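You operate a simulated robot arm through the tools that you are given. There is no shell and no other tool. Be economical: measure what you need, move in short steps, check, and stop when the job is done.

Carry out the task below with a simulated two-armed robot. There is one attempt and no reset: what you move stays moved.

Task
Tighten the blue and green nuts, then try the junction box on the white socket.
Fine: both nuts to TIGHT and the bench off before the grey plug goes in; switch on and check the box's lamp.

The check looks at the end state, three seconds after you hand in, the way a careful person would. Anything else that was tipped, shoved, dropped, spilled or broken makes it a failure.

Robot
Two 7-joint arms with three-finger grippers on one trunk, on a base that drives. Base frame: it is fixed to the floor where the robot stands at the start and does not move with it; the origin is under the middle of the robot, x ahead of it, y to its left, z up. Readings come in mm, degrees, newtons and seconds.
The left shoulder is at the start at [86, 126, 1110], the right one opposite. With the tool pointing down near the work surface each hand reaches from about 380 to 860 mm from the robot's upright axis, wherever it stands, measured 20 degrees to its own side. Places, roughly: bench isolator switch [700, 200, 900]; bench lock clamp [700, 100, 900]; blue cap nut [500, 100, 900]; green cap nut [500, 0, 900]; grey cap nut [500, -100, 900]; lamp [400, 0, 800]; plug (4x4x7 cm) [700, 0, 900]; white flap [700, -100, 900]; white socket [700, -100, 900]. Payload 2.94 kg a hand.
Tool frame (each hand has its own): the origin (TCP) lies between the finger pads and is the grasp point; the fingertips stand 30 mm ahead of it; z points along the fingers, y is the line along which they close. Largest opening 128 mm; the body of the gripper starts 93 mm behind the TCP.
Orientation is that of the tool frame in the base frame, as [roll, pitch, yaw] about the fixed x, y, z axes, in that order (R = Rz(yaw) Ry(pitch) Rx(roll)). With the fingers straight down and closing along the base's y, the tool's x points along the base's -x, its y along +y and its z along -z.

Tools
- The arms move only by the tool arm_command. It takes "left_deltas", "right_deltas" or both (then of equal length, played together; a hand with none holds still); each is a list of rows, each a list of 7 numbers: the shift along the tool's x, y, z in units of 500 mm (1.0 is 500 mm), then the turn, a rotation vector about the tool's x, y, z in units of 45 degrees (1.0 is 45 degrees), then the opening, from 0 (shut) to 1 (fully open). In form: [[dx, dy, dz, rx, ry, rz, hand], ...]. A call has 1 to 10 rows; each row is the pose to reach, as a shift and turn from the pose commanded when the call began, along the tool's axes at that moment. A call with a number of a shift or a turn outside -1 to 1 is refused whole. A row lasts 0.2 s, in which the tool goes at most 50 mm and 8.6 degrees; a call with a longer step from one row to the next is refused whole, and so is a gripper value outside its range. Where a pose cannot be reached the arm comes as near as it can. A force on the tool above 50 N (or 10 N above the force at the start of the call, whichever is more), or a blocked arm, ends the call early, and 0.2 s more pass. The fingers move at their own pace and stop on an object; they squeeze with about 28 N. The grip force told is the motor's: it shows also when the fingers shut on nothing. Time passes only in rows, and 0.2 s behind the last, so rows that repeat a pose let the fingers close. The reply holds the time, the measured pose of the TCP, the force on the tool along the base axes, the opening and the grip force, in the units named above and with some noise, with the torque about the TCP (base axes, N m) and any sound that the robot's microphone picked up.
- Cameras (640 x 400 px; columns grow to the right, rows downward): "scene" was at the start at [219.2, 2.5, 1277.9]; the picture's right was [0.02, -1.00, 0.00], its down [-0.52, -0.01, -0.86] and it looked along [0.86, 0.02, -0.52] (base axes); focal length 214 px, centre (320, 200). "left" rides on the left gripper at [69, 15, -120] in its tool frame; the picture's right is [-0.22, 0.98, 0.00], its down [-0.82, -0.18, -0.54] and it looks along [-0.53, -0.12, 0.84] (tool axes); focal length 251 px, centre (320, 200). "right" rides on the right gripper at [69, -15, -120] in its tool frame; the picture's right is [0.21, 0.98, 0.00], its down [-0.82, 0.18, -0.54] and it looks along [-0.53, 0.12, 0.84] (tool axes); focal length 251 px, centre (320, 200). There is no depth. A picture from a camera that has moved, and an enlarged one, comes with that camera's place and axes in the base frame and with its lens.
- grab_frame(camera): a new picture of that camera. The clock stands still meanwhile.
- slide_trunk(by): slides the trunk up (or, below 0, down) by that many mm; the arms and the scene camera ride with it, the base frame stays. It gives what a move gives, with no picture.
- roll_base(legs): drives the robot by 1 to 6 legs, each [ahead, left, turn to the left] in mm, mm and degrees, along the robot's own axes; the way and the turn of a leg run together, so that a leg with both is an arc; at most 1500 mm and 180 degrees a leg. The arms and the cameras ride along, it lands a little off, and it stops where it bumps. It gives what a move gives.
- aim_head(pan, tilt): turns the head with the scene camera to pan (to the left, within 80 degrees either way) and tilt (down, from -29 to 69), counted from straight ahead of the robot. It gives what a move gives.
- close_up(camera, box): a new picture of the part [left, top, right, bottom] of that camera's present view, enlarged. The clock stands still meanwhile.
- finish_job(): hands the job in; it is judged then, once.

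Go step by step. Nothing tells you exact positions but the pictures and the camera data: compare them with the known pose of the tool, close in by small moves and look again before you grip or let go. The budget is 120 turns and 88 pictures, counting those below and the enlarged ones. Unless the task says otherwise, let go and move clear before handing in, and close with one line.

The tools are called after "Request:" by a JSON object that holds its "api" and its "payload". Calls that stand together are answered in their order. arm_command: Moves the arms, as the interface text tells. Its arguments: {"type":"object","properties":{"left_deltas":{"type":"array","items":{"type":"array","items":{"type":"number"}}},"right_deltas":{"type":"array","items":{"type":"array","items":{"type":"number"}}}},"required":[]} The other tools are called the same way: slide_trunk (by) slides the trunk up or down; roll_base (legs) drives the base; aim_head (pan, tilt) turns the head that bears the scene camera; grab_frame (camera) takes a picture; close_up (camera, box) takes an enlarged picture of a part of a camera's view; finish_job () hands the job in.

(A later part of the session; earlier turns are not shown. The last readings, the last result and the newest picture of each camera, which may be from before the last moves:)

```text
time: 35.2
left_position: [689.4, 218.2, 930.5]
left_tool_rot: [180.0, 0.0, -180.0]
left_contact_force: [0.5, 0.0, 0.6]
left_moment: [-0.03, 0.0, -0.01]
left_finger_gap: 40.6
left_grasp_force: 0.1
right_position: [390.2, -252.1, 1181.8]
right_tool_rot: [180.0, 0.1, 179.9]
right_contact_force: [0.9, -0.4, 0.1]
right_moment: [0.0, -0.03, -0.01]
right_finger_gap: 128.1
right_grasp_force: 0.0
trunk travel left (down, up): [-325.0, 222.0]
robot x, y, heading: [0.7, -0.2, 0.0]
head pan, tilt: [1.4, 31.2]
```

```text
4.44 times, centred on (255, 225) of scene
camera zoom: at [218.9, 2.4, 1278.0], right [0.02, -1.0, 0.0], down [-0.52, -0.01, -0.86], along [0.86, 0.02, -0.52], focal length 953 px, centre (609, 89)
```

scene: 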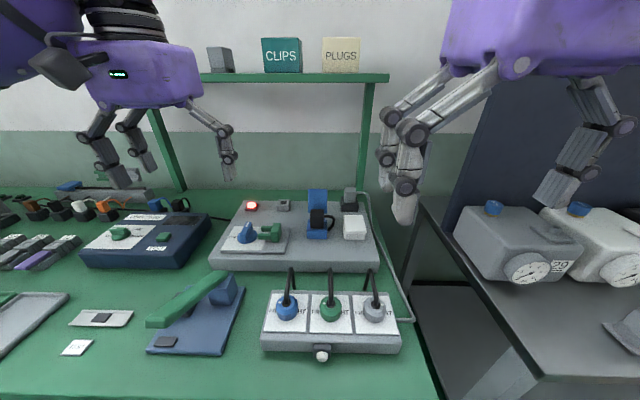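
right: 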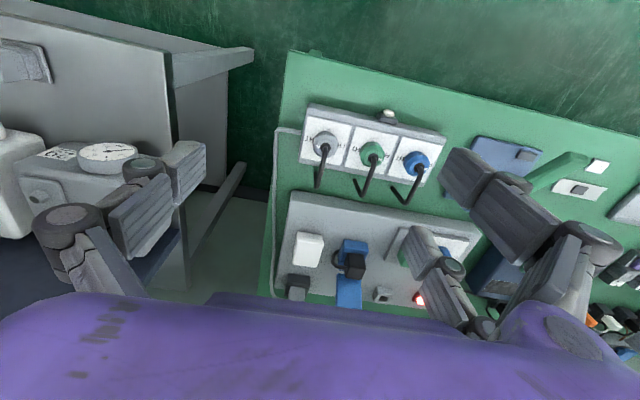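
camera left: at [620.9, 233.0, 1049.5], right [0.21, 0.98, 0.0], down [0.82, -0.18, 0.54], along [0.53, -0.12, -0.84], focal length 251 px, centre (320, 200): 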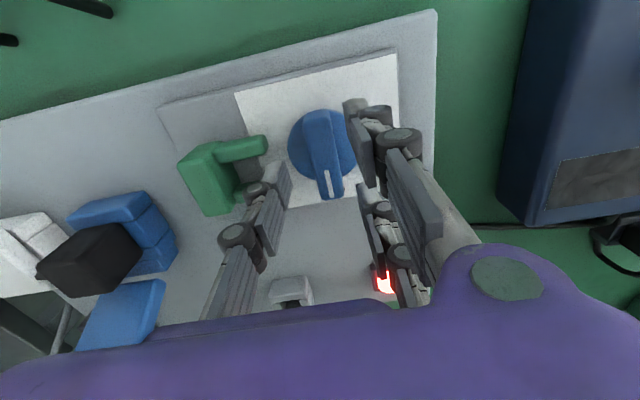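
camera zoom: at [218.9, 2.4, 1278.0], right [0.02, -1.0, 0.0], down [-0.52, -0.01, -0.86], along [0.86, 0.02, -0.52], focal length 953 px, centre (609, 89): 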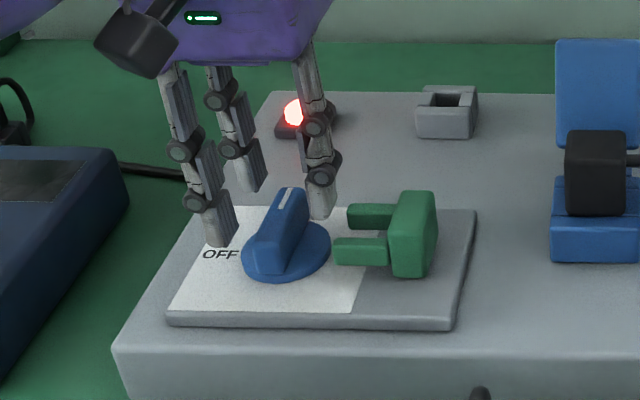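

Request:
{"api": "arm_command", "payload": {"left_deltas": [[0, 0.003, 0.03, 0, 0, 0, 0.32], [0, 0.003, 0.056, 0, 0, 0, 0.32], [0, 0.003, 0.056, 0, 0, 0, 0.32]]}}

Request:
{"api": "close_up", "payload": {"camera": "scene", "box": [200, 180, 310, 270]}}

Request:
{"api": "close_up", "payload": {"camera": "left", "box": [200, 50, 440, 250]}}

```text
time: 36.0
left_position: [690.5, 222.7, 902.2]
left_tool_rot: [180.0, 0.0, -179.8]
left_contact_force: [0.4, -0.6, 0.0]
left_moment: [-0.01, -0.03, 0.0]
left_finger_gap: 40.8
left_grasp_force: 0.1
right_position: [391.5, -251.6, 1181.7]
right_tool_rot: [179.9, 0.0, 180.0]
right_contact_force: [0.0, 0.3, -1.2]
right_moment: [0.03, -0.02, 0.02]
right_finger_gap: 128.2
right_grasp_force: 0.2
trunk travel left (down, up): [-325.0, 222.0]
robot x, y, heading: [0.1, -0.9, 0.1]
head pan, tilt: [1.4, 31.2]
```

```text
4.44 times, centred on (255, 225) of scene
camera zoom: at [219.2, 2.5, 1278.0], right [0.02, -1.0, 0.0], down [-0.52, -0.01, -0.86], along [0.86, 0.02, -0.52], focal length 953 px, centre (609, 89)
```

zoom: 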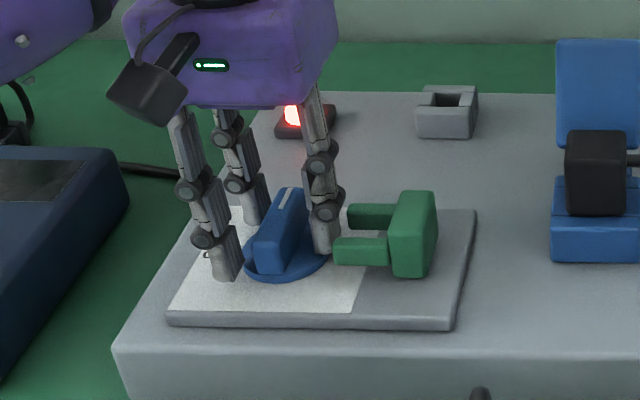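

```text
2.00 times, centred on (320, 150) of left
camera zoom: at [621.1, 234.9, 1021.6], right [0.21, 0.98, 0.0], down [0.82, -0.18, 0.54], along [0.53, -0.12, -0.84], focal length 503 px, centre (320, 300)
```

zoom: 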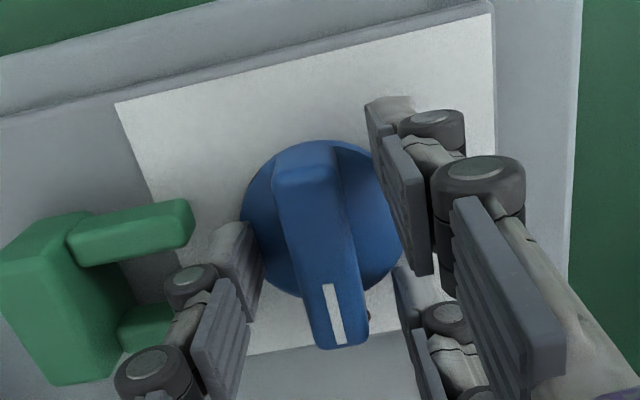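

Request:
{"api": "arm_command", "payload": {"left_deltas": [[0, -0.005, 0.006, 0, 0, 0, 0.32], [0, -0.005, 0.006, 0, 0, 0, 0.15], [0, -0.005, 0.006, 0, 0, 0, 0.05], [0, -0.005, 0.006, 0, 0, 0, 0.05]]}}

Request:
{"api": "arm_command", "payload": {"left_deltas": [[0, 0, 0, 0, 0, -0.15, 0.05], [0, 0, 0, 0, 0, -0.32, 0.05], [0, 0, 0, 0, 0, -0.49, 0.05], [0, 0, 0, 0, 0, -0.66, 0.05], [0, 0, 0, 0, 0, -0.83, 0.05], [0, 0, 0, 0, 0, -1, 0.05]]}}

Request:
{"api": "close_up", "payload": {"camera": "scene", "box": [200, 180, 310, 270]}}

```text
time: 37.0
left_position: [690.1, 222.6, 901.7]
left_tool_rot: [180.0, 0.2, -179.8]
left_contact_force: [3.1, 19.9, 19.9]
left_moment: [0.72, 0.46, -0.02]
left_finger_gap: 17.7
left_grasp_force: 43.7
right_position: [390.6, -248.5, 1182.7]
right_tool_rot: [-179.9, 0.1, 180.0]
right_contact_force: [-0.5, 0.7, 1.0]
right_moment: [-0.03, -0.01, -0.04]
right_finger_gap: 128.3
right_grasp_force: 0.1
trunk travel left (down, up): [-325.0, 222.0]
robot x, y, heading: [-0.4, 6.2, 0.1]
head pan, tilt: [1.4, 31.2]
```

```text
time: 38.4
left_position: [689.6, 221.2, 900.2]
left_tool_rot: [-179.8, 0.3, -134.7]
left_contact_force: [4.4, 24.6, 24.8]
left_moment: [0.82, 0.04, -0.02]
left_finger_gap: 17.9
left_grasp_force: 43.6
right_position: [389.1, -250.4, 1182.6]
right_tool_rot: [180.0, 0.1, -180.0]
right_contact_force: [-0.1, 0.1, 0.4]
right_moment: [-0.01, 0.0, 0.01]
right_finger_gap: 127.9
right_grasp_force: 0.0
trunk travel left (down, up): [-325.0, 222.0]
robot x, y, heading: [-1.3, -1.2, -0.3]
head pan, tilt: [1.4, 31.2]
```

```text
4.44 times, centred on (255, 225) of scene
camera zoom: at [217.3, 4.6, 1278.3], right [0.02, -1.0, 0.0], down [-0.52, -0.01, -0.86], along [0.86, 0.02, -0.52], focal length 953 px, centre (609, 89)
```

zoom: 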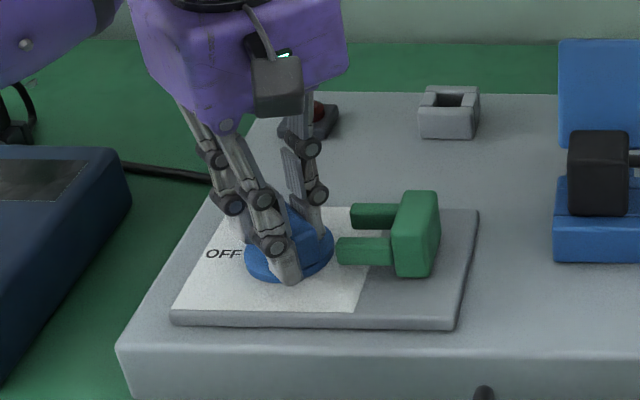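

Request:
{"api": "arm_command", "payload": {"left_deltas": [[-0.004, 0.004, -0.005, 0, 0, -0.17, 0.05], [-0.004, 0.004, -0.005, 0, 0, -0.34, 0.05], [-0.004, 0.004, -0.005, 0, 0, -0.51, 0.05], [-0.004, 0.004, -0.005, 0, 0, -0.68, 0.05], [-0.004, 0.004, -0.005, 0, 0, -0.85, 0.05], [-0.004, 0.004, -0.005, 0, 0, -1, 0.05]]}}

Request:
{"api": "close_up", "payload": {"camera": "scene", "box": [200, 180, 310, 270]}}

```text
time: 39.8
left_position: [690.3, 222.0, 900.6]
left_tool_rot: [180.0, -0.2, -89.8]
left_contact_force: [3.6, 10.8, 3.3]
left_moment: [1.43, -0.12, -0.15]
left_finger_gap: 17.9
left_grasp_force: 43.6
right_position: [389.9, -250.6, 1181.8]
right_tool_rot: [-180.0, 0.0, 179.9]
right_contact_force: [0.2, 0.4, -0.1]
right_moment: [0.0, 0.03, -0.02]
right_finger_gap: 128.0
right_grasp_force: 0.0
trunk travel left (down, up): [-325.0, 222.0]
robot x, y, heading: [5.3, 0.3, 0.1]
head pan, tilt: [1.4, 31.2]
```

```text
4.44 times, centred on (255, 225) of scene
camera zoom: at [219.3, 3.4, 1277.9], right [0.02, -1.0, 0.0], down [-0.52, -0.01, -0.86], along [0.86, 0.02, -0.52], focal length 953 px, centre (609, 89)
```

zoom: 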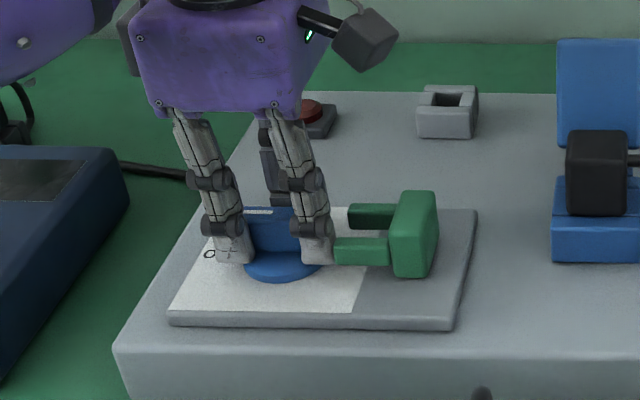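

The isolator is at OFF and the red lamp is out. I'll release and lift the left hand, then look at the flap and the grey plug with the right hand.

Request:
{"api": "arm_command", "payload": {"left_deltas": [[0, 0, 0, 0, 0, 0, 0.2], [0, 0, 0, 0, 0, 0, 0.32], [0, 0, -0.08, 0, 0, 0, 0.32], [0, 0, -0.16, 0, 0, 0, 0.32], [0, 0, -0.25, 0, 0, 0, 0.32], [-0.09, 0, -0.32, 0, 0, 0, 0.32], [-0.18, 0, -0.36, 0, 0, 0, 0.32]], "right_deltas": [[-0.03, 0.02, 0.02, 0, 0, 0, 0.6], [-0.09, 0.04, 0.05, 0, 0, 0, 0.6], [-0.15, 0.06, 0.08, 0, 0, 0, 0.6], [-0.21, 0.1, 0.1, 0, 0, 0, 0.6], [-0.27, 0.15, 0.13, 0, 0, 0, 0.6], [-0.33, 0.2, 0.16, 0, 0, 0, 0.6], [-0.38, 0.26, 0.2, 0, 0, 0, 0.6]]}}

Request:
{"api": "grab_frame", "payload": {"camera": "right"}}

Request:
{"api": "grab_frame", "payload": {"camera": "scene"}}

```text
refused: row 6 steps farther than a row can; nothing moved
```

```text
51 pictures are left
camera right: at [321.6, -265.6, 1302.4], right [-0.21, 0.98, 0.0], down [0.82, 0.18, 0.54], along [0.53, 0.12, -0.84], focal length 251 px, centre (320, 200)
```

right: 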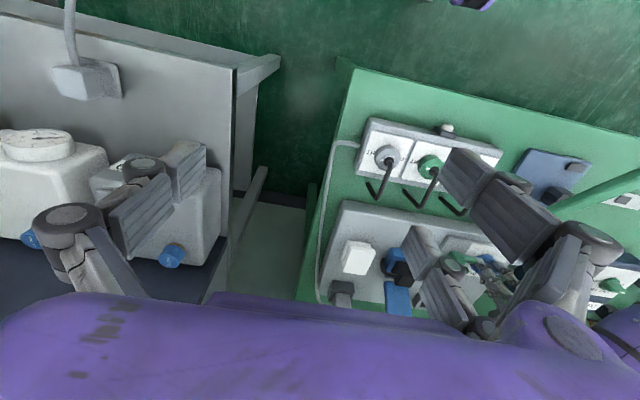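

```text
50 pictures are left
camera scene: at [219.3, 3.4, 1277.9], right [0.02, -1.0, 0.0], down [-0.52, -0.01, -0.86], along [0.86, 0.02, -0.52], focal length 214 px, centre (320, 200)
```

scene: 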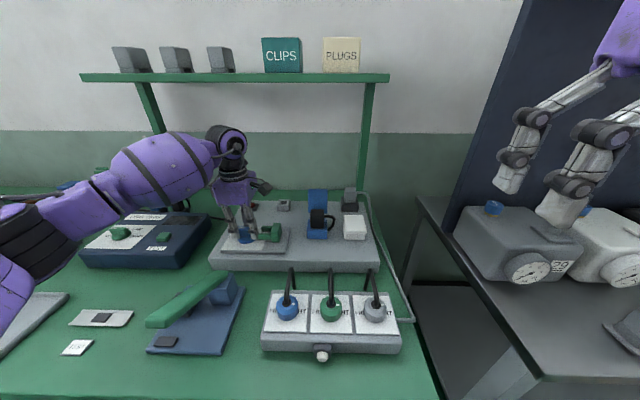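

Request:
{"api": "arm_command", "payload": {"left_deltas": [[0, 0, 0, 0, 0, 0, 0.2], [0, 0, 0, 0, 0, 0, 0.32], [0, 0, -0.08, 0, 0, 0, 0.32], [0, 0, -0.16, 0, 0, 0, 0.32], [0, 0, -0.25, 0, 0, 0, 0.32], [-0.06, 0, -0.31, 0, 0, 0, 0.32], [-0.12, 0, -0.36, 0, 0, 0, 0.32]], "right_deltas": [[-0.06, 0.043, 0.028, 0, 0, 0, 0.6], [-0.12, 0.086, 0.057, 0, 0, 0, 0.6], [-0.18, 0.129, 0.086, 0, 0, 0, 0.6], [-0.24, 0.171, 0.114, 0, 0, 0, 0.6], [-0.3, 0.214, 0.143, 0, 0, 0, 0.6], [-0.36, 0.257, 0.171, 0, 0, 0, 0.6], [-0.42, 0.3, 0.2, 0, 0, 0, 0.6]]}}

Request:
{"api": "grab_frame", "payload": {"camera": "right"}}

Request:
{"api": "grab_frame", "payload": {"camera": "scene"}}

```text
time: 41.4
left_position: [689.5, 282.9, 1081.5]
left_tool_rot: [179.8, -0.1, -90.0]
left_contact_force: [-0.1, 0.0, -0.8]
left_moment: [-0.03, 0.02, -0.01]
left_finger_gap: 41.1
left_grasp_force: 0.0
right_position: [601.7, -100.6, 1081.7]
right_tool_rot: [-179.9, 0.1, 179.9]
right_contact_force: [0.8, -0.1, -0.4]
right_moment: [0.01, -0.01, -0.02]
right_finger_gap: 77.0
right_grasp_force: 0.0
trunk travel left (down, up): [-325.0, 222.0]
robot x, y, heading: [1.9, 2.0, 0.1]
head pan, tilt: [1.4, 31.2]
```

```text
49 pictures are left
camera right: at [533.1, -115.7, 1202.0], right [-0.21, 0.98, 0.0], down [0.82, 0.18, 0.54], along [0.53, 0.11, -0.84], focal length 251 px, centre (320, 200)
```

right: 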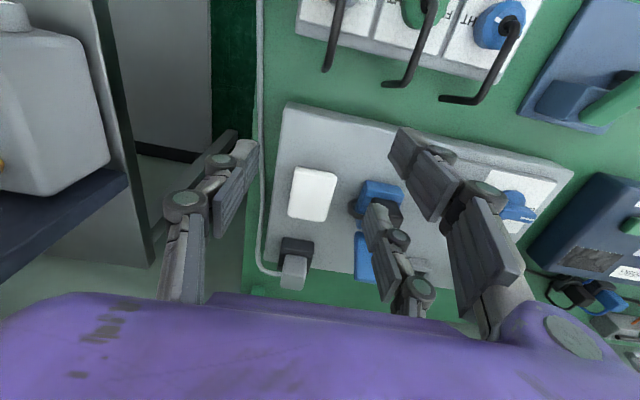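

```text
48 pictures are left
camera scene: at [219.7, 3.7, 1277.8], right [0.02, -1.0, 0.0], down [-0.52, -0.01, -0.86], along [0.86, 0.02, -0.52], focal length 214 px, centre (320, 200)
```

scene: 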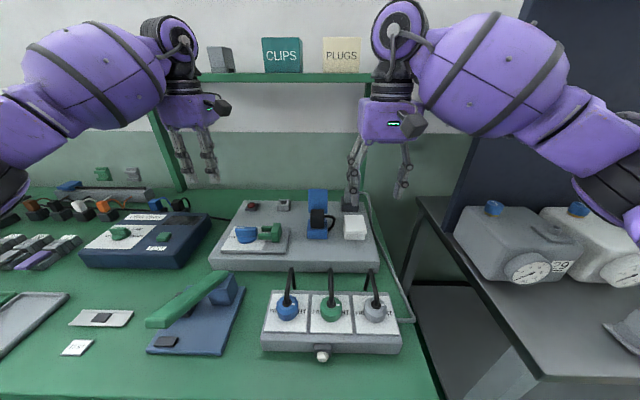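

I put the white flap's lid centre at about (718, -88, 893), roughly 62 mm wide and hinged at the back. I'll straddle its sides near the front with the right hand, then lift it along an arc.

Request:
{"api": "arm_command", "payload": {"right_deltas": [[-0.04, 0.005, 0.04, 0, 0, 0, 0.64], [-0.08, 0.01, 0.09, 0, 0, 0, 0.64], [-0.12, 0.015, 0.14, 0, 0, 0, 0.64], [-0.16, 0.02, 0.19, 0, 0, 0, 0.64], [-0.203, 0.025, 0.243, 0, 0, 0, 0.64], [-0.203, 0.025, 0.243, 0, 0, 0, 0.64]]}}

Request:
{"api": "grab_frame", "payload": {"camera": "right"}}

Request:
{"api": "close_up", "payload": {"camera": "scene", "box": [290, 165, 410, 265]}}

```text
time: 42.8
left_position: [688.0, 281.0, 1081.3]
left_tool_rot: [-180.0, 0.0, -89.9]
left_contact_force: [-0.2, 0.5, 0.7]
left_moment: [-0.01, -0.02, -0.04]
left_finger_gap: 40.9
left_grasp_force: 0.1
right_position: [703.2, -88.4, 961.2]
right_tool_rot: [180.0, 0.2, 180.0]
right_contact_force: [-0.6, 0.3, -0.1]
right_moment: [-0.01, -0.04, 0.04]
right_finger_gap: 82.0
right_grasp_force: 0.0
trunk travel left (down, up): [-325.0, 222.0]
robot x, y, heading: [0.4, 0.1, 0.1]
head pan, tilt: [1.4, 31.2]
```

```text
47 pictures are left
camera right: at [633.2, -104.5, 1080.8], right [-0.21, 0.98, 0.0], down [0.82, 0.18, 0.54], along [0.53, 0.12, -0.84], focal length 251 px, centre (320, 200)
```

right: 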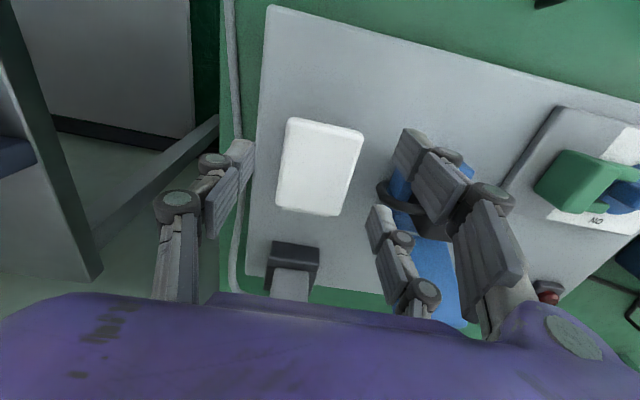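

```text
4.00 times, centred on (350, 215) of scene
camera zoom: at [218.7, 2.5, 1278.1], right [0.02, -1.0, 0.0], down [-0.52, -0.01, -0.86], along [0.86, 0.02, -0.52], focal length 858 px, centre (200, 140)
```

zoom: 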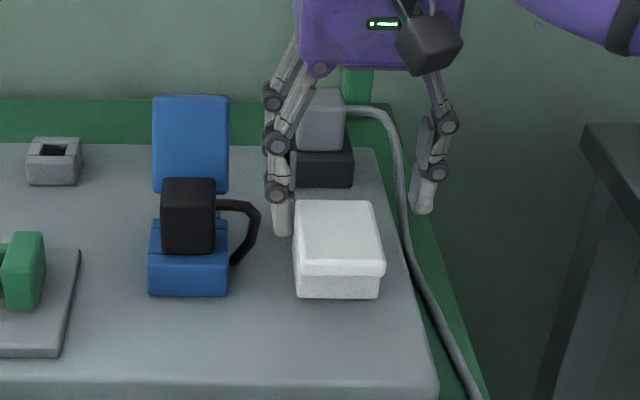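

Request:
{"api": "arm_command", "payload": {"right_deltas": [[0, 0.002, 0, 0, 0, 0, 0.55], [0, 0.002, 0.05, 0, 0, 0, 0.55], [0, 0.002, 0.1, 0, 0, 0, 0.55], [0, 0.002, 0.122, 0, 0, 0, 0.55], [0, 0.002, 0.122, 0, 0, 0, 0.55]]}}

Request:
{"api": "grab_frame", "payload": {"camera": "right"}}

Request:
{"api": "close_up", "payload": {"camera": "scene", "box": [290, 165, 410, 265]}}

```text
time: 44.0
left_position: [688.1, 280.5, 1084.4]
left_tool_rot: [180.0, 0.1, -89.9]
left_contact_force: [0.1, 0.2, 0.1]
left_moment: [0.0, -0.02, -0.04]
left_finger_gap: 40.9
left_grasp_force: 0.1
right_position: [702.2, -88.5, 900.6]
right_tool_rot: [-179.9, 0.0, 180.0]
right_contact_force: [0.3, 0.9, 0.7]
right_moment: [0.02, -0.02, -0.03]
right_finger_gap: 70.5
right_grasp_force: 0.0
trunk travel left (down, up): [-325.0, 222.0]
robot x, y, heading: [-1.1, 3.1, -0.0]
head pan, tilt: [1.4, 31.2]
```

```text
45 pictures are left
camera right: at [633.8, -103.4, 1020.2], right [-0.21, 0.98, 0.0], down [0.82, 0.18, 0.54], along [0.53, 0.12, -0.84], focal length 251 px, centre (320, 200)
```

right: 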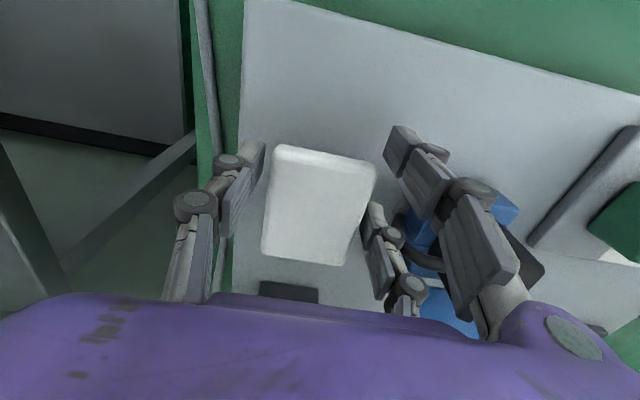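

```text
4.00 times, centred on (350, 215) of scene
camera zoom: at [219.2, 2.6, 1278.0], right [0.02, -1.0, 0.0], down [-0.52, -0.01, -0.86], along [0.86, 0.02, -0.52], focal length 858 px, centre (200, 140)
```

zoom: 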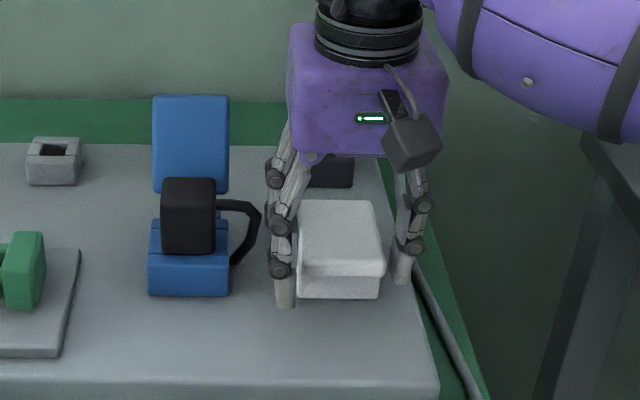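

Request:
{"api": "arm_command", "payload": {"right_deltas": [[0, 0, -0.014, 0, 0, 0, 0.55], [0, 0, -0.014, 0, 0, 0, 0.45], [0, 0, -0.014, 0, 0, 0, 0.35], [0, 0, -0.014, 0, 0, 0, 0.35], [0, 0, -0.014, 0, 0, 0, 0.35]]}}

Request:
{"api": "close_up", "payload": {"camera": "right", "box": [200, 100, 440, 300]}}

```text
time: 45.2
left_position: [689.3, 282.0, 1081.8]
left_tool_rot: [-180.0, -0.1, -90.0]
left_contact_force: [0.5, 0.5, -0.3]
left_moment: [0.03, -0.01, -0.02]
left_finger_gap: 40.7
left_grasp_force: 0.1
right_position: [702.9, -87.4, 907.8]
right_tool_rot: [179.9, 0.1, -179.9]
right_contact_force: [2.1, 3.4, 2.2]
right_moment: [0.27, -0.06, 0.71]
right_finger_gap: 58.9
right_grasp_force: 44.7
trunk travel left (down, up): [-325.0, 222.0]
robot x, y, heading: [1.6, 0.7, 0.0]
head pan, tilt: [1.4, 31.2]
```

```text
2.00 times, centred on (320, 200) of right
camera zoom: at [633.8, -102.9, 1027.8], right [-0.22, 0.98, 0.0], down [0.82, 0.18, 0.54], along [0.53, 0.12, -0.84], focal length 503 px, centre (320, 200)
```

zoom: 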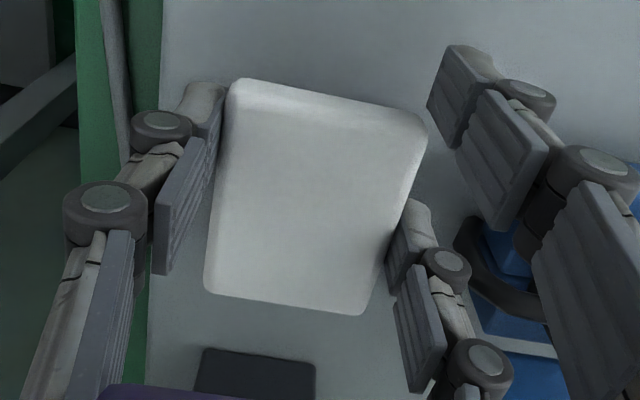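

Request:
{"api": "arm_command", "payload": {"right_deltas": [[-0.001, 0, -0.016, 0, 0, 0, 0.35], [-0.004, 0, -0.032, 0, 0, 0, 0.35], [-0.009, 0, -0.047, 0, 0, 0, 0.35], [-0.017, 0, -0.062, 0, 0, 0, 0.35], [-0.017, 0, -0.062, 0, 0, 0, 0.35]]}}

Request:
{"api": "close_up", "payload": {"camera": "scene", "box": [290, 165, 410, 265]}}

```text
time: 46.4
left_position: [687.0, 280.2, 1082.8]
left_tool_rot: [-179.9, -0.1, -89.9]
left_contact_force: [-0.5, 0.4, -0.1]
left_moment: [0.0, 0.02, -0.03]
left_finger_gap: 40.6
left_grasp_force: 0.2
right_position: [708.2, -86.5, 939.6]
right_tool_rot: [179.9, -0.2, -179.8]
right_contact_force: [-27.0, 4.6, -10.7]
right_moment: [-0.3, 2.1, 1.34]
right_finger_gap: 59.3
right_grasp_force: 46.1
trunk travel left (down, up): [-325.0, 222.0]
robot x, y, heading: [1.1, -0.0, 0.0]
head pan, tilt: [1.4, 31.2]
```

```text
4.00 times, centred on (350, 215) of scene
camera zoom: at [217.2, 2.8, 1278.3], right [0.02, -1.0, 0.0], down [-0.52, -0.01, -0.86], along [0.86, 0.02, -0.52], focal length 858 px, centre (200, 140)
```

zoom: 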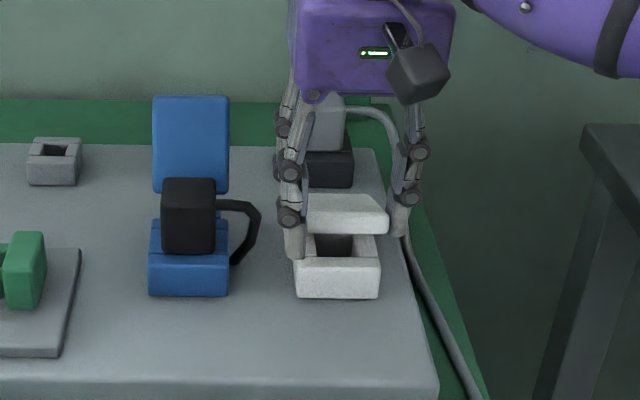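

Request:
{"api": "arm_command", "payload": {"right_deltas": [[-0.004, 0, 0.0, 0, 0, 0, 0.35], [-0.006, 0, -0.014, 0, 0, 0, 0.35], [-0.014, 0, -0.027, 0, 0, 0, 0.35], [-0.025, 0, -0.038, 0, 0, 0, 0.35], [-0.037, 0, -0.047, 0, 0, 0, 0.35], [-0.037, 0, -0.047, 0, 0, 0, 0.35]]}}

Request:
{"api": "close_up", "payload": {"camera": "scene", "box": [290, 165, 410, 265]}}

```text
time: 47.8
left_position: [688.6, 279.2, 1082.6]
left_tool_rot: [-179.9, 0.0, -90.0]
left_contact_force: [-0.3, 0.2, -0.5]
left_moment: [0.0, 0.02, 0.0]
left_finger_gap: 40.9
left_grasp_force: 0.1
right_position: [730.5, -92.5, 962.9]
right_tool_rot: [180.0, 0.2, 179.7]
right_contact_force: [0.5, -12.3, 3.2]
right_moment: [-0.32, -0.12, 0.05]
right_finger_gap: 51.3
right_grasp_force: 5.3
trunk travel left (down, up): [-325.0, 222.0]
robot x, y, heading: [-0.4, -0.1, 0.1]
head pan, tilt: [1.4, 31.2]
```

```text
4.00 times, centred on (350, 215) of scene
camera zoom: at [218.9, 0.8, 1278.1], right [0.02, -1.0, 0.0], down [-0.52, -0.01, -0.86], along [0.86, 0.02, -0.52], focal length 858 px, centre (200, 140)
```

zoom: 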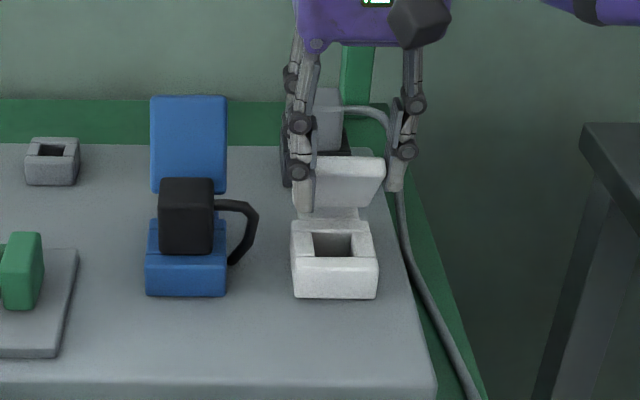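

Request:
{"api": "arm_command", "payload": {"right_deltas": [[0, 0.004, 0, 0, 0, 0, 0.35], [-0.015, 0.008, 0, 0, 0, 0, 0.35], [-0.03, 0.01, 0, 0, 0, 0, 0.35], [-0.045, 0.01, 0, 0, 0, 0, 0.35], [-0.06, 0.01, 0, 0, 0, 0, 0.35]]}}

Request:
{"api": "close_up", "payload": {"camera": "scene", "box": [290, 165, 410, 265]}}

Request:
{"api": "grab_frame", "payload": {"camera": "right"}}

```text
time: 49.0
left_position: [689.0, 278.9, 1082.5]
left_tool_rot: [-179.9, 0.1, -89.9]
left_contact_force: [0.4, 0.5, -0.1]
left_moment: [0.0, -0.02, 0.0]
left_finger_gap: 41.0
left_grasp_force: 0.0
right_position: [758.9, -87.1, 960.7]
right_tool_rot: [-179.9, 0.0, 179.9]
right_contact_force: [-6.2, -23.7, 2.9]
right_moment: [-0.64, 0.47, -0.16]
right_finger_gap: 60.5
right_grasp_force: 11.1
trunk travel left (down, up): [-325.0, 222.0]
robot x, y, heading: [5.3, -1.7, -0.0]
head pan, tilt: [1.4, 31.2]
```

```text
4.00 times, centred on (350, 215) of scene
camera zoom: at [218.2, -0.2, 1278.1], right [0.02, -1.0, 0.0], down [-0.52, -0.01, -0.86], along [0.86, 0.02, -0.52], focal length 858 px, centre (200, 140)
```

zoom: 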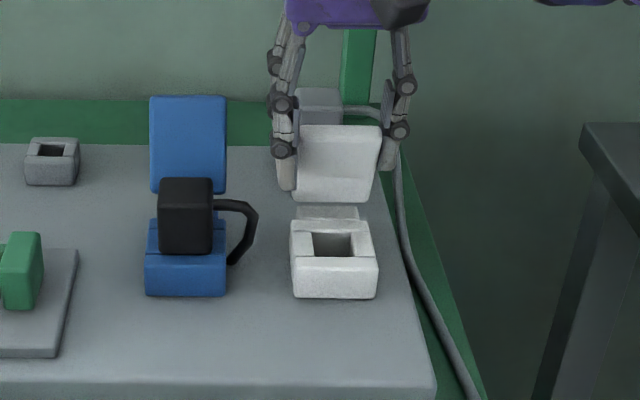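

```text
39 pictures are left
camera right: at [689.9, -102.0, 1081.6], right [-0.21, 0.98, 0.0], down [0.82, 0.18, 0.54], along [0.53, 0.11, -0.84], focal length 251 px, centre (320, 200)
```

right: 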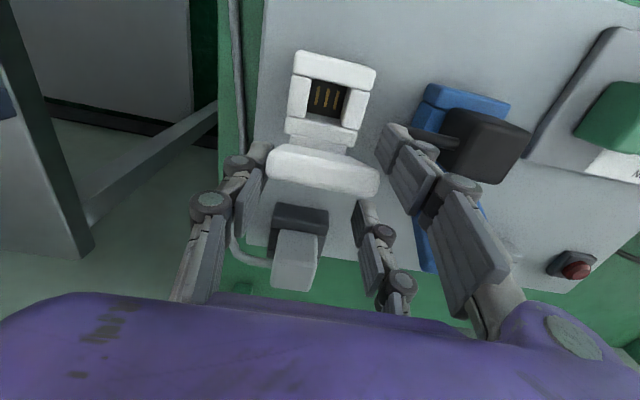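

Request:
{"api": "arm_command", "payload": {"right_deltas": [[0, -0.003, 0, 0, 0, 0, 0.4], [-0.015, -0.003, -0.004, 0, 0, 0, 0.4], [-0.03, -0.003, -0.006, 0, 0, 0, 0.4], [-0.04, -0.003, -0.006, 0, 0, 0, 0.4], [-0.04, -0.003, -0.006, 0, 0, 0, 0.4]]}}

Request:
{"api": "close_up", "payload": {"camera": "scene", "box": [290, 165, 410, 265]}}

```text
time: 50.2
left_position: [688.5, 279.7, 1082.0]
left_tool_rot: [180.0, 0.1, -90.0]
left_contact_force: [-0.2, -0.6, 0.4]
left_moment: [0.01, -0.02, 0.03]
left_finger_gap: 41.1
left_grasp_force: 0.1
right_position: [781.3, -86.4, 963.9]
right_tool_rot: [179.9, 0.1, -179.9]
right_contact_force: [-3.3, -16.5, -1.0]
right_moment: [-0.41, 0.22, -0.05]
right_finger_gap: 61.5
right_grasp_force: 8.1
trunk travel left (down, up): [-325.0, 222.0]
robot x, y, heading: [-0.2, 1.2, -0.1]
head pan, tilt: [1.4, 31.2]
```

```text
4.00 times, centred on (350, 215) of scene
camera zoom: at [219.0, 0.5, 1278.0], right [0.02, -1.0, 0.0], down [-0.52, -0.01, -0.86], along [0.86, 0.02, -0.52], focal length 858 px, centre (200, 140)
```

zoom: 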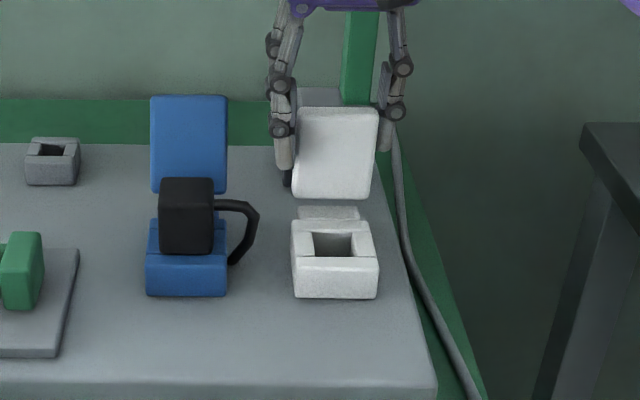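

Request:
{"api": "arm_command", "payload": {"right_deltas": [[-0.01, 0, 0, 0, 0, 0, 0.4], [-0.02, 0, 0, 0, 0, 0, 0.4], [-0.025, 0, 0, 0, 0, 0, 0.4], [-0.025, 0, 0, 0, 0, 0, 0.5], [-0.025, 0, 0, 0, 0, 0, 0.55], [-0.025, 0, -0.09, 0, 0, 0, 0.55], [-0.025, 0, -0.18, 0, 0, 0, 0.55]]}}

Request:
{"api": "grab_frame", "payload": {"camera": "right"}}

Request:
{"api": "close_up", "payload": {"camera": "scene", "box": [290, 165, 410, 265]}}

```text
time: 51.8
left_position: [687.8, 283.1, 1081.9]
left_tool_rot: [-179.9, 0.0, -89.9]
left_contact_force: [-0.3, 0.8, -0.6]
left_moment: [-0.05, -0.06, 0.02]
left_finger_gap: 41.1
left_grasp_force: 0.1
right_position: [790.8, -82.1, 1054.2]
right_tool_rot: [179.9, 0.1, -179.9]
right_contact_force: [-0.1, 0.0, 0.2]
right_moment: [-0.02, -0.01, -0.02]
right_finger_gap: 70.4
right_grasp_force: 0.0
trunk travel left (down, up): [-325.0, 222.0]
robot x, y, heading: [-0.6, -2.3, -0.1]
head pan, tilt: [1.4, 31.2]
```

```text
37 pictures are left
camera right: at [722.3, -98.0, 1174.7], right [-0.22, 0.98, 0.0], down [0.82, 0.18, 0.54], along [0.53, 0.12, -0.84], focal length 251 px, centre (320, 200)
```

right: 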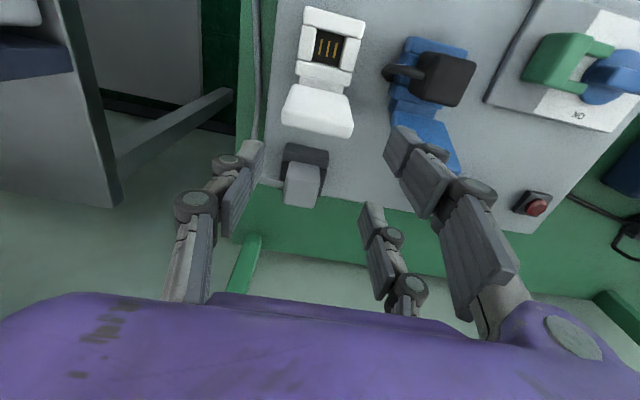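

```text
4.00 times, centred on (350, 215) of scene
camera zoom: at [218.4, 3.7, 1278.1], right [0.02, -1.0, 0.0], down [-0.52, -0.01, -0.86], along [0.86, 0.02, -0.52], focal length 858 px, centre (200, 140)
```

zoom: 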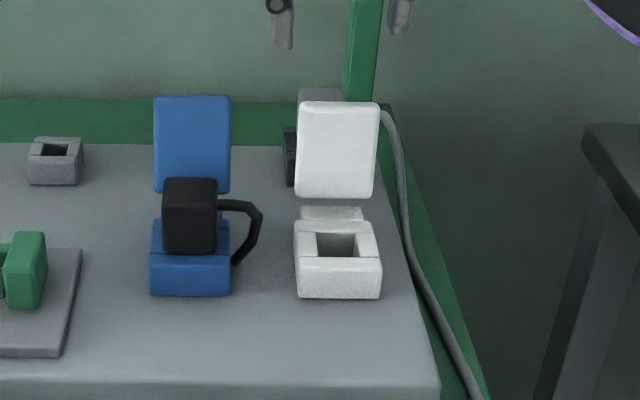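

The flap stays open at the same lean as the blue one. Now I'll look closely at the grey plug in its holder.

Request:
{"api": "close_up", "payload": {"camera": "right", "box": [230, 60, 390, 220]}}

```text
2.50 times, centred on (310, 140) of right
camera zoom: at [722.3, -98.0, 1174.7], right [-0.22, 0.98, 0.0], down [0.82, 0.18, 0.54], along [0.53, 0.12, -0.84], focal length 629 px, centre (345, 350)
```

zoom: 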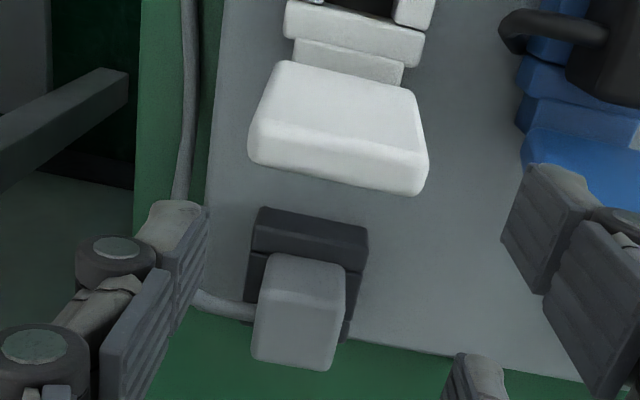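

Request:
{"api": "arm_command", "payload": {"right_deltas": [[-0.05, -0.005, 0, 0, 0, 0, 0.55], [-0.1, -0.01, 0.02, 0, 0, 0, 0.55], [-0.12, -0.01, 0.06, 0, 0, 0, 0.55], [-0.12, -0.01, 0.1, 0, 0, 0, 0.55], [-0.12, -0.01, 0.1, 0, 0, 0, 0.55]]}}

Request:
{"api": "close_up", "payload": {"camera": "right", "box": [200, 50, 440, 230]}}

Request:
{"api": "close_up", "payload": {"camera": "scene", "box": [310, 145, 400, 220]}}

```text
time: 53.0
left_position: [688.8, 280.0, 1081.5]
left_tool_rot: [-180.0, 0.0, -89.9]
left_contact_force: [0.3, -0.8, 0.7]
left_moment: [-0.03, 0.02, 0.01]
left_finger_gap: 41.0
left_grasp_force: 0.1
right_position: [806.9, -95.2, 1001.6]
right_tool_rot: [180.0, 0.1, -180.0]
right_contact_force: [0.7, -0.1, 0.0]
right_moment: [0.03, 0.06, -0.01]
right_finger_gap: 70.6
right_grasp_force: 0.1
right hand out of reach, approached as far as the arm can: row 1, 2, 3, 4, 5
trunk travel left (down, up): [-325.0, 222.0]
robot x, y, heading: [-1.4, -2.0, -0.1]
head pan, tilt: [1.4, 31.2]
```

```text
2.22 times, centred on (320, 140) of right
camera zoom: at [737.1, -110.8, 1122.2], right [-0.21, 0.98, 0.0], down [0.82, 0.18, 0.54], along [0.53, 0.12, -0.84], focal length 559 px, centre (320, 333)
```

zoom: 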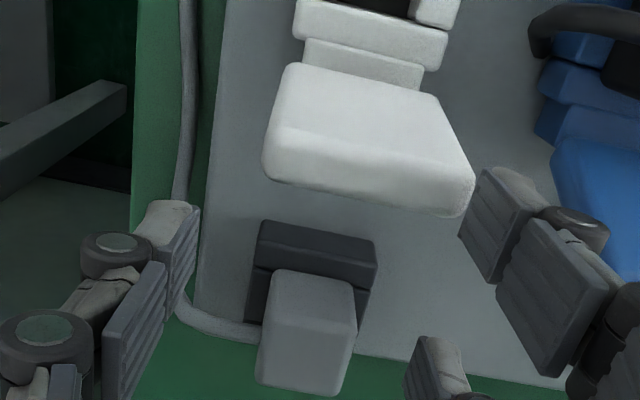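

```text
5.33 times, centred on (355, 182) of scene
camera zoom: at [219.2, 2.3, 1277.9], right [0.02, -1.0, 0.0], down [-0.52, -0.01, -0.86], along [0.86, 0.02, -0.52], focal length 1144 px, centre (133, 293)
```

zoom: 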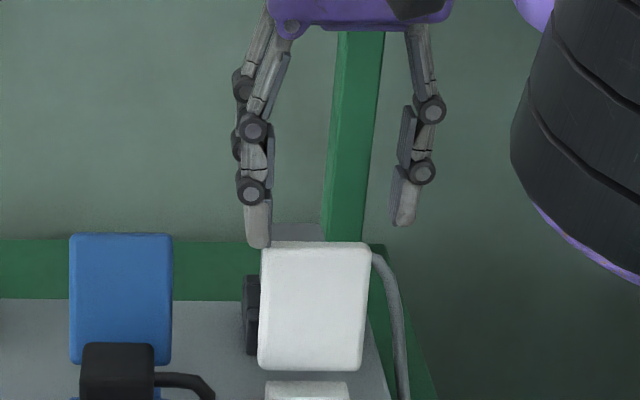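

The plug is out of reach from here. I estimate its body at x 863–903, y about -86, top near z 915, with the cable leaving on the -y side, so I'll grip it along x. First I'll pull the hands back a bit and check the gap between base and bench before driving forward.

Request:
{"api": "arm_command", "payload": {"right_deltas": [[0, 0, -0.08, 0, 0, 0, 0.55], [0.09, 0, -0.12, 0, 0, 0, 0.55], [0.18, 0, -0.12, 0, 0, 0, 0.55], [0.27, 0, -0.12, 0, 0, 0, 0.55]]}}

Request:
{"api": "aim_head", "payload": {"pan": 0, "tilt": 69}}

Request:
{"api": "grab_frame", "payload": {"camera": "scene"}}

```text
time: 54.0
left_position: [688.9, 281.6, 1081.4]
left_tool_rot: [180.0, -0.1, -89.9]
left_contact_force: [0.0, -0.4, -0.1]
left_moment: [-0.03, -0.01, 0.01]
left_finger_gap: 41.2
left_grasp_force: 0.0
right_position: [788.1, -98.3, 1076.5]
right_tool_rot: [-180.0, -0.1, -180.0]
right_contact_force: [0.3, 0.8, 0.0]
right_moment: [0.01, -0.01, 0.01]
right_finger_gap: 70.0
right_grasp_force: 0.0
right hand out of reach, approached as far as the arm can: row 1, 2, 3, 4
trunk travel left (down, up): [-325.0, 222.0]
robot x, y, heading: [2.9, 2.1, 0.1]
head pan, tilt: [1.4, 31.2]
```

```text
time: 55.0
left_position: [688.3, 281.2, 1082.8]
left_tool_rot: [-179.9, -0.1, -89.9]
left_contact_force: [-0.4, -0.5, -1.3]
left_moment: [-0.02, 0.02, 0.0]
left_finger_gap: 41.3
left_grasp_force: 0.1
right_position: [787.8, -97.4, 1076.7]
right_tool_rot: [180.0, -0.1, -180.0]
right_contact_force: [-0.1, 0.4, 0.0]
right_moment: [0.01, -0.01, -0.06]
right_finger_gap: 70.5
right_grasp_force: 0.0
trunk travel left (down, up): [-325.0, 222.0]
robot x, y, heading: [-1.6, 0.7, -0.0]
head pan, tilt: [0.0, 68.8]
```

```text
32 pictures are left
camera scene: at [186.5, 2.4, 1229.3], right [0.03, -1.0, 0.0], down [-0.92, -0.03, -0.38], along [0.38, 0.01, -0.93], focal length 214 px, centre (320, 200)
```

scene: 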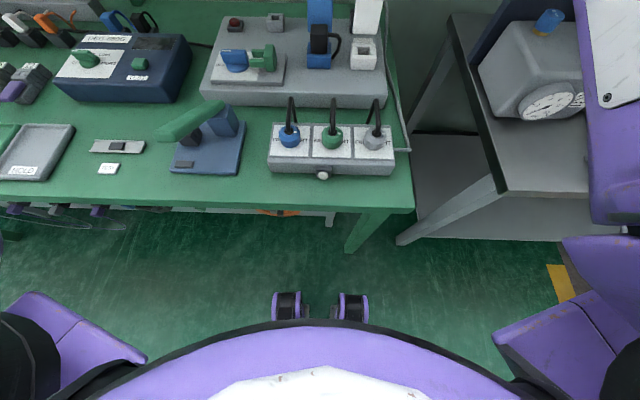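

Request:
{"api": "arm_command", "payload": {"right_deltas": [[0.04, 0, 0, 0, 0, 0, 0.55], [0.08, 0, 0, 0, 0, 0, 0.55], [0.12, 0, 0, 0, 0, 0, 0.55]], "left_deltas": [[0, 0.07, 0, 0, 0, 0, 0.32], [0, 0.14, 0, 0, 0, 0, 0.32], [0, 0.2, 0, 0, 0, 0, 0.32]]}}

```text
time: 55.8
left_position: [587.7, 282.6, 1082.0]
left_tool_rot: [-179.8, -0.1, -89.9]
left_contact_force: [-0.3, -0.3, -0.4]
left_moment: [0.0, 0.02, 0.0]
left_finger_gap: 40.7
left_grasp_force: 0.0
right_position: [784.5, -99.0, 1087.2]
right_tool_rot: [180.0, 0.0, -180.0]
right_contact_force: [-1.0, 0.1, 0.3]
right_moment: [-0.02, -0.01, 0.03]
right_finger_gap: 70.4
right_grasp_force: 0.1
right hand out of reach, approached as far as the arm can: row 1, 2, 3
trunk travel left (down, up): [-325.0, 222.0]
robot x, y, heading: [-1.2, -2.5, -0.1]
head pan, tilt: [0.0, 68.8]
```

Request:
{"api": "arm_command", "payload": {"right_deltas": [[0.08, 0, 0, 0, 0, 0, 0.55], [0.16, 0, 0, 0, 0, 0, 0.55], [0.24, 0, 0, 0, 0, 0, 0.55], [0.24, 0, 0, 0, 0, 0, 0.55], [0.24, 0, 0, 0, 0, 0, 0.55]]}}

Request:
{"api": "grab_frame", "payload": {"camera": "scene"}}

```text
time: 57.0
left_position: [590.5, 282.2, 1083.1]
left_tool_rot: [-180.0, 0.0, -90.0]
left_contact_force: [-0.1, -0.3, -1.2]
left_moment: [0.0, 0.02, 0.02]
left_finger_gap: 41.2
left_grasp_force: 0.1
right_position: [774.0, -95.9, 1123.5]
right_tool_rot: [179.9, 0.0, -180.0]
right_contact_force: [0.4, 0.6, 0.3]
right_moment: [0.0, 0.0, 0.01]
right_finger_gap: 70.4
right_grasp_force: 0.0
right hand out of reach, approached as far as the arm can: row 1, 2, 3, 4, 5
trunk travel left (down, up): [-325.0, 222.0]
robot x, y, heading: [1.4, 0.2, 0.3]
head pan, tilt: [0.0, 68.8]
```

```text
31 pictures are left
camera scene: at [185.1, 0.9, 1228.6], right [0.01, -1.0, 0.0], down [-0.93, -0.01, -0.37], along [0.37, 0.0, -0.93], focal length 214 px, centre (320, 200)
```

scene: 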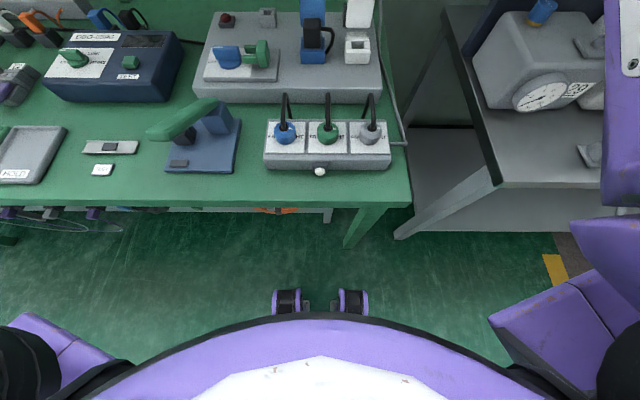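

Request:
{"api": "arm_command", "payload": {"right_deltas": [[0.08, -0.03, 0.03, 0, 0, 0, 0.55], [0.16, -0.06, 0.06, 0, 0, 0, 0.55], [0.24, -0.1, 0.08, 0, 0, 0, 0.55], [0.32, -0.12, 0.1, 0, 0, 0, 0.55], [0.32, -0.12, 0.1, 0, 0, 0, 0.55]]}}

```text
time: 58.2
left_position: [589.7, 281.7, 1081.9]
left_tool_rot: [-180.0, 0.0, -89.9]
left_contact_force: [-0.5, -0.5, -0.3]
left_moment: [-0.01, 0.03, 0.01]
left_finger_gap: 40.8
left_grasp_force: 0.0
right_position: [773.9, -96.0, 1122.2]
right_tool_rot: [180.0, 0.0, 179.9]
right_contact_force: [0.8, -1.2, 0.0]
right_moment: [0.03, -0.04, 0.0]
right_finger_gap: 70.5
right_grasp_force: 0.0
right hand out of reach, approached as far as the arm can: row 1, 2, 3, 4, 5
trunk travel left (down, up): [-325.0, 222.0]
robot x, y, heading: [2.9, 0.5, 0.1]
head pan, tilt: [0.0, 68.8]
```

Request:
{"api": "arm_command", "payload": {"right_deltas": [[0.0, 0, 0, 0, 0, 0.15, 0.55], [0.0, 0, 0.0, 0, 0, 0.3, 0.55], [0.0, 0, 0.0, 0, 0, 0.45, 0.55], [0.0, 0, 0.0, 0, 0, 0.6, 0.55]]}}

```text
time: 59.2
left_position: [590.2, 281.6, 1082.6]
left_tool_rot: [-179.9, -0.1, -89.9]
left_contact_force: [0.9, -0.4, 0.2]
left_moment: [-0.02, -0.02, 0.02]
left_finger_gap: 40.9
left_grasp_force: 0.0
right_position: [775.0, -94.6, 1121.3]
right_tool_rot: [180.0, 0.0, 152.9]
right_contact_force: [-0.8, 0.3, 0.2]
right_moment: [0.03, -0.04, -0.01]
right_finger_gap: 70.6
right_grasp_force: 0.1
trunk travel left (down, up): [-325.0, 222.0]
robot x, y, heading: [-0.3, 0.5, 0.2]
head pan, tilt: [0.0, 68.8]
```

Request:
{"api": "arm_command", "payload": {"right_deltas": [[0.036, -0.018, 0, 0, 0, 0, 0.55], [0.071, -0.036, 0, 0, 0, 0, 0.55], [0.107, -0.054, 0, 0, 0, 0, 0.55], [0.143, -0.072, 0, 0, 0, 0, 0.55], [0.178, -0.09, 0, 0, 0, 0, 0.55]]}}

```text
time: 60.4
left_position: [590.1, 282.3, 1081.9]
left_tool_rot: [-179.9, -0.1, -89.9]
left_contact_force: [-0.1, 0.3, -0.3]
left_moment: [0.02, -0.05, 0.02]
left_finger_gap: 41.0
left_grasp_force: 0.1
right_position: [760.6, -82.3, 1154.3]
right_tool_rot: [180.0, -0.1, 153.0]
right_contact_force: [0.9, -0.1, 0.5]
right_moment: [-0.01, 0.01, -0.02]
right_finger_gap: 70.5
right_grasp_force: 0.0
right hand out of reach, approached as far as the arm can: row 1, 2, 3, 4, 5
trunk travel left (down, up): [-325.0, 222.0]
robot x, y, heading: [1.9, 0.3, -0.3]
head pan, tilt: [0.0, 68.8]
```

Request:
{"api": "arm_command", "payload": {"right_deltas": [[0, -0.06, 0, 0, 0, 0, 0.55], [0, -0.12, 0, 0, 0, 0, 0.55], [0, -0.18, 0, 0, 0, 0, 0.55], [0, -0.24, 0, 0, 0, 0, 0.55], [0, -0.3, 0, 0, 0, 0, 0.55], [0, -0.36, 0, 0, 0, 0, 0.55], [0, -0.42, 0, 0, 0, 0, 0.55]]}}

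```text
time: 62.0
left_position: [589.6, 281.2, 1082.2]
left_tool_rot: [179.9, 0.0, -90.0]
left_contact_force: [0.6, -0.2, 0.0]
left_moment: [0.01, 0.02, 0.02]
left_finger_gap: 41.1
left_grasp_force: 0.1
right_position: [754.6, -254.0, 1178.4]
right_tool_rot: [180.0, -0.1, 153.1]
right_contact_force: [1.2, 0.1, -1.3]
right_moment: [0.03, -0.04, 0.0]
right_finger_gap: 70.3
right_grasp_force: 0.0
right hand out of reach, approached as far as the arm can: row 1, 2, 3, 4, 5, 6, 7
trunk travel left (down, up): [-325.0, 222.0]
robot x, y, heading: [-0.4, 0.7, -0.1]
head pan, tilt: [0.0, 68.8]
```

Request:
{"api": "arm_command", "payload": {"right_deltas": [[0.04, 0.036, 0.013, 0, 0, 0, 0.55], [0.08, 0.071, 0.027, 0, 0, 0, 0.55], [0.12, 0.107, 0.04, 0, 0, 0, 0.55], [0.162, 0.142, 0.053, 0, 0, 0, 0.55], [0.2, 0.178, 0.067, 0, 0, 0, 0.55], [0.243, 0.213, 0.08, 0, 0, 0, 0.55]]}}

```text
time: 63.4
left_position: [590.1, 282.7, 1081.9]
left_tool_rot: [-180.0, -0.1, -89.9]
left_contact_force: [-0.1, 0.5, 0.0]
left_moment: [-0.03, 0.01, -0.02]
left_finger_gap: 40.8
left_grasp_force: 0.0
right_position: [756.1, -103.6, 1168.5]
right_tool_rot: [-179.9, -0.1, 153.0]
right_contact_force: [0.8, -0.1, -0.8]
right_moment: [-0.04, 0.0, 0.01]
right_finger_gap: 70.3
right_grasp_force: 0.0
right hand out of reach, approached as far as the arm can: row 1, 2, 3, 4, 5, 6
trunk travel left (down, up): [-325.0, 222.0]
robot x, y, heading: [2.9, -1.4, 0.0]
head pan, tilt: [0.0, 68.8]
```

Request:
{"api": "arm_command", "payload": {"right_deltas": [[0.02, -0.01, 0.08, 0, 0, 0, 0.55], [0.06, -0.03, 0.15, 0, 0, 0, 0.55], [0.12, -0.06, 0.2, 0, 0, 0, 0.55], [0.18, -0.09, 0.24, 0, 0, 0, 0.55], [0.25, -0.12, 0.26, 0, 0, 0, 0.55], [0.32, -0.16, 0.26, 0, 0, 0, 0.55]]}}

```text
time: 64.8
left_position: [589.6, 282.2, 1081.7]
left_tool_rot: [-180.0, 0.0, -89.9]
left_contact_force: [0.7, 0.9, -0.1]
left_moment: [0.02, -0.03, -0.05]
left_finger_gap: 40.8
left_grasp_force: 0.1
right_position: [776.3, -90.8, 1112.0]
right_tool_rot: [180.0, 0.0, 153.0]
right_contact_force: [0.8, 0.6, -0.6]
right_moment: [0.0, 0.0, 0.0]
right_finger_gap: 70.6
right_grasp_force: 0.1
right hand out of reach, approached as far as the arm can: row 1, 2, 3, 4, 5, 6
trunk travel left (down, up): [-325.0, 222.0]
robot x, y, heading: [-0.7, -1.2, -0.0]
head pan, tilt: [0.0, 68.8]
```

Request:
{"api": "arm_command", "payload": {"right_deltas": [[0, 0, -0.02, 0, -0.18, 0, 0.55], [0, 0, -0.04, 0, -0.36, 0, 0.55], [0, 0, -0.06, 0, -0.54, 0, 0.55], [0, 0, -0.08, 0, -0.72, 0, 0.55], [0, 0, -0.08, 0, -0.9, 0, 0.55]]}}

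```text
time: 66.0
left_position: [589.9, 281.3, 1081.4]
left_tool_rot: [-180.0, 0.0, -89.8]
left_contact_force: [-0.7, 0.3, 0.6]
left_moment: [-0.01, 0.01, 0.01]
left_finger_gap: 41.2
left_grasp_force: 0.0
right_position: [840.9, -76.5, 1169.1]
right_tool_rot: [-179.8, 24.6, 153.1]
right_contact_force: [1.0, -1.0, 0.1]
right_moment: [0.01, 0.01, 0.03]
right_finger_gap: 70.5
right_grasp_force: 0.1
right hand out of reach, approached as far as the arm can: row 1, 2, 3, 4, 5
trunk travel left (down, up): [-325.0, 222.0]
robot x, y, heading: [1.5, 0.3, 0.2]
head pan, tilt: [0.0, 68.8]
```

Request:
{"api": "arm_command", "payload": {"right_deltas": [[0.07, -0.03, 0.005, 0, 0, 0, 0.55], [0.14, -0.06, 0.01, 0, 0, 0, 0.55], [0.21, -0.09, 0.017, 0, 0, 0, 0.55], [0.28, -0.12, 0.024, 0, 0, 0, 0.55], [0.35, -0.15, 0.03, 0, 0, 0, 0.55]]}}

```text
time: 67.2
left_position: [590.0, 282.5, 1082.9]
left_tool_rot: [-179.9, 0.0, -90.0]
left_contact_force: [-0.1, -0.1, 0.1]
left_moment: [0.02, -0.02, 0.0]
left_finger_gap: 41.2
left_grasp_force: 0.1
right_position: [669.2, -74.3, 1083.5]
right_tool_rot: [-179.8, 24.7, 152.9]
right_contact_force: [0.4, -0.2, -0.1]
right_moment: [0.05, -0.03, -0.02]
right_finger_gap: 70.4
right_grasp_force: 0.1
trunk travel left (down, up): [-325.0, 222.0]
robot x, y, heading: [-2.0, -1.5, 0.3]
head pan, tilt: [0.0, 68.8]
```

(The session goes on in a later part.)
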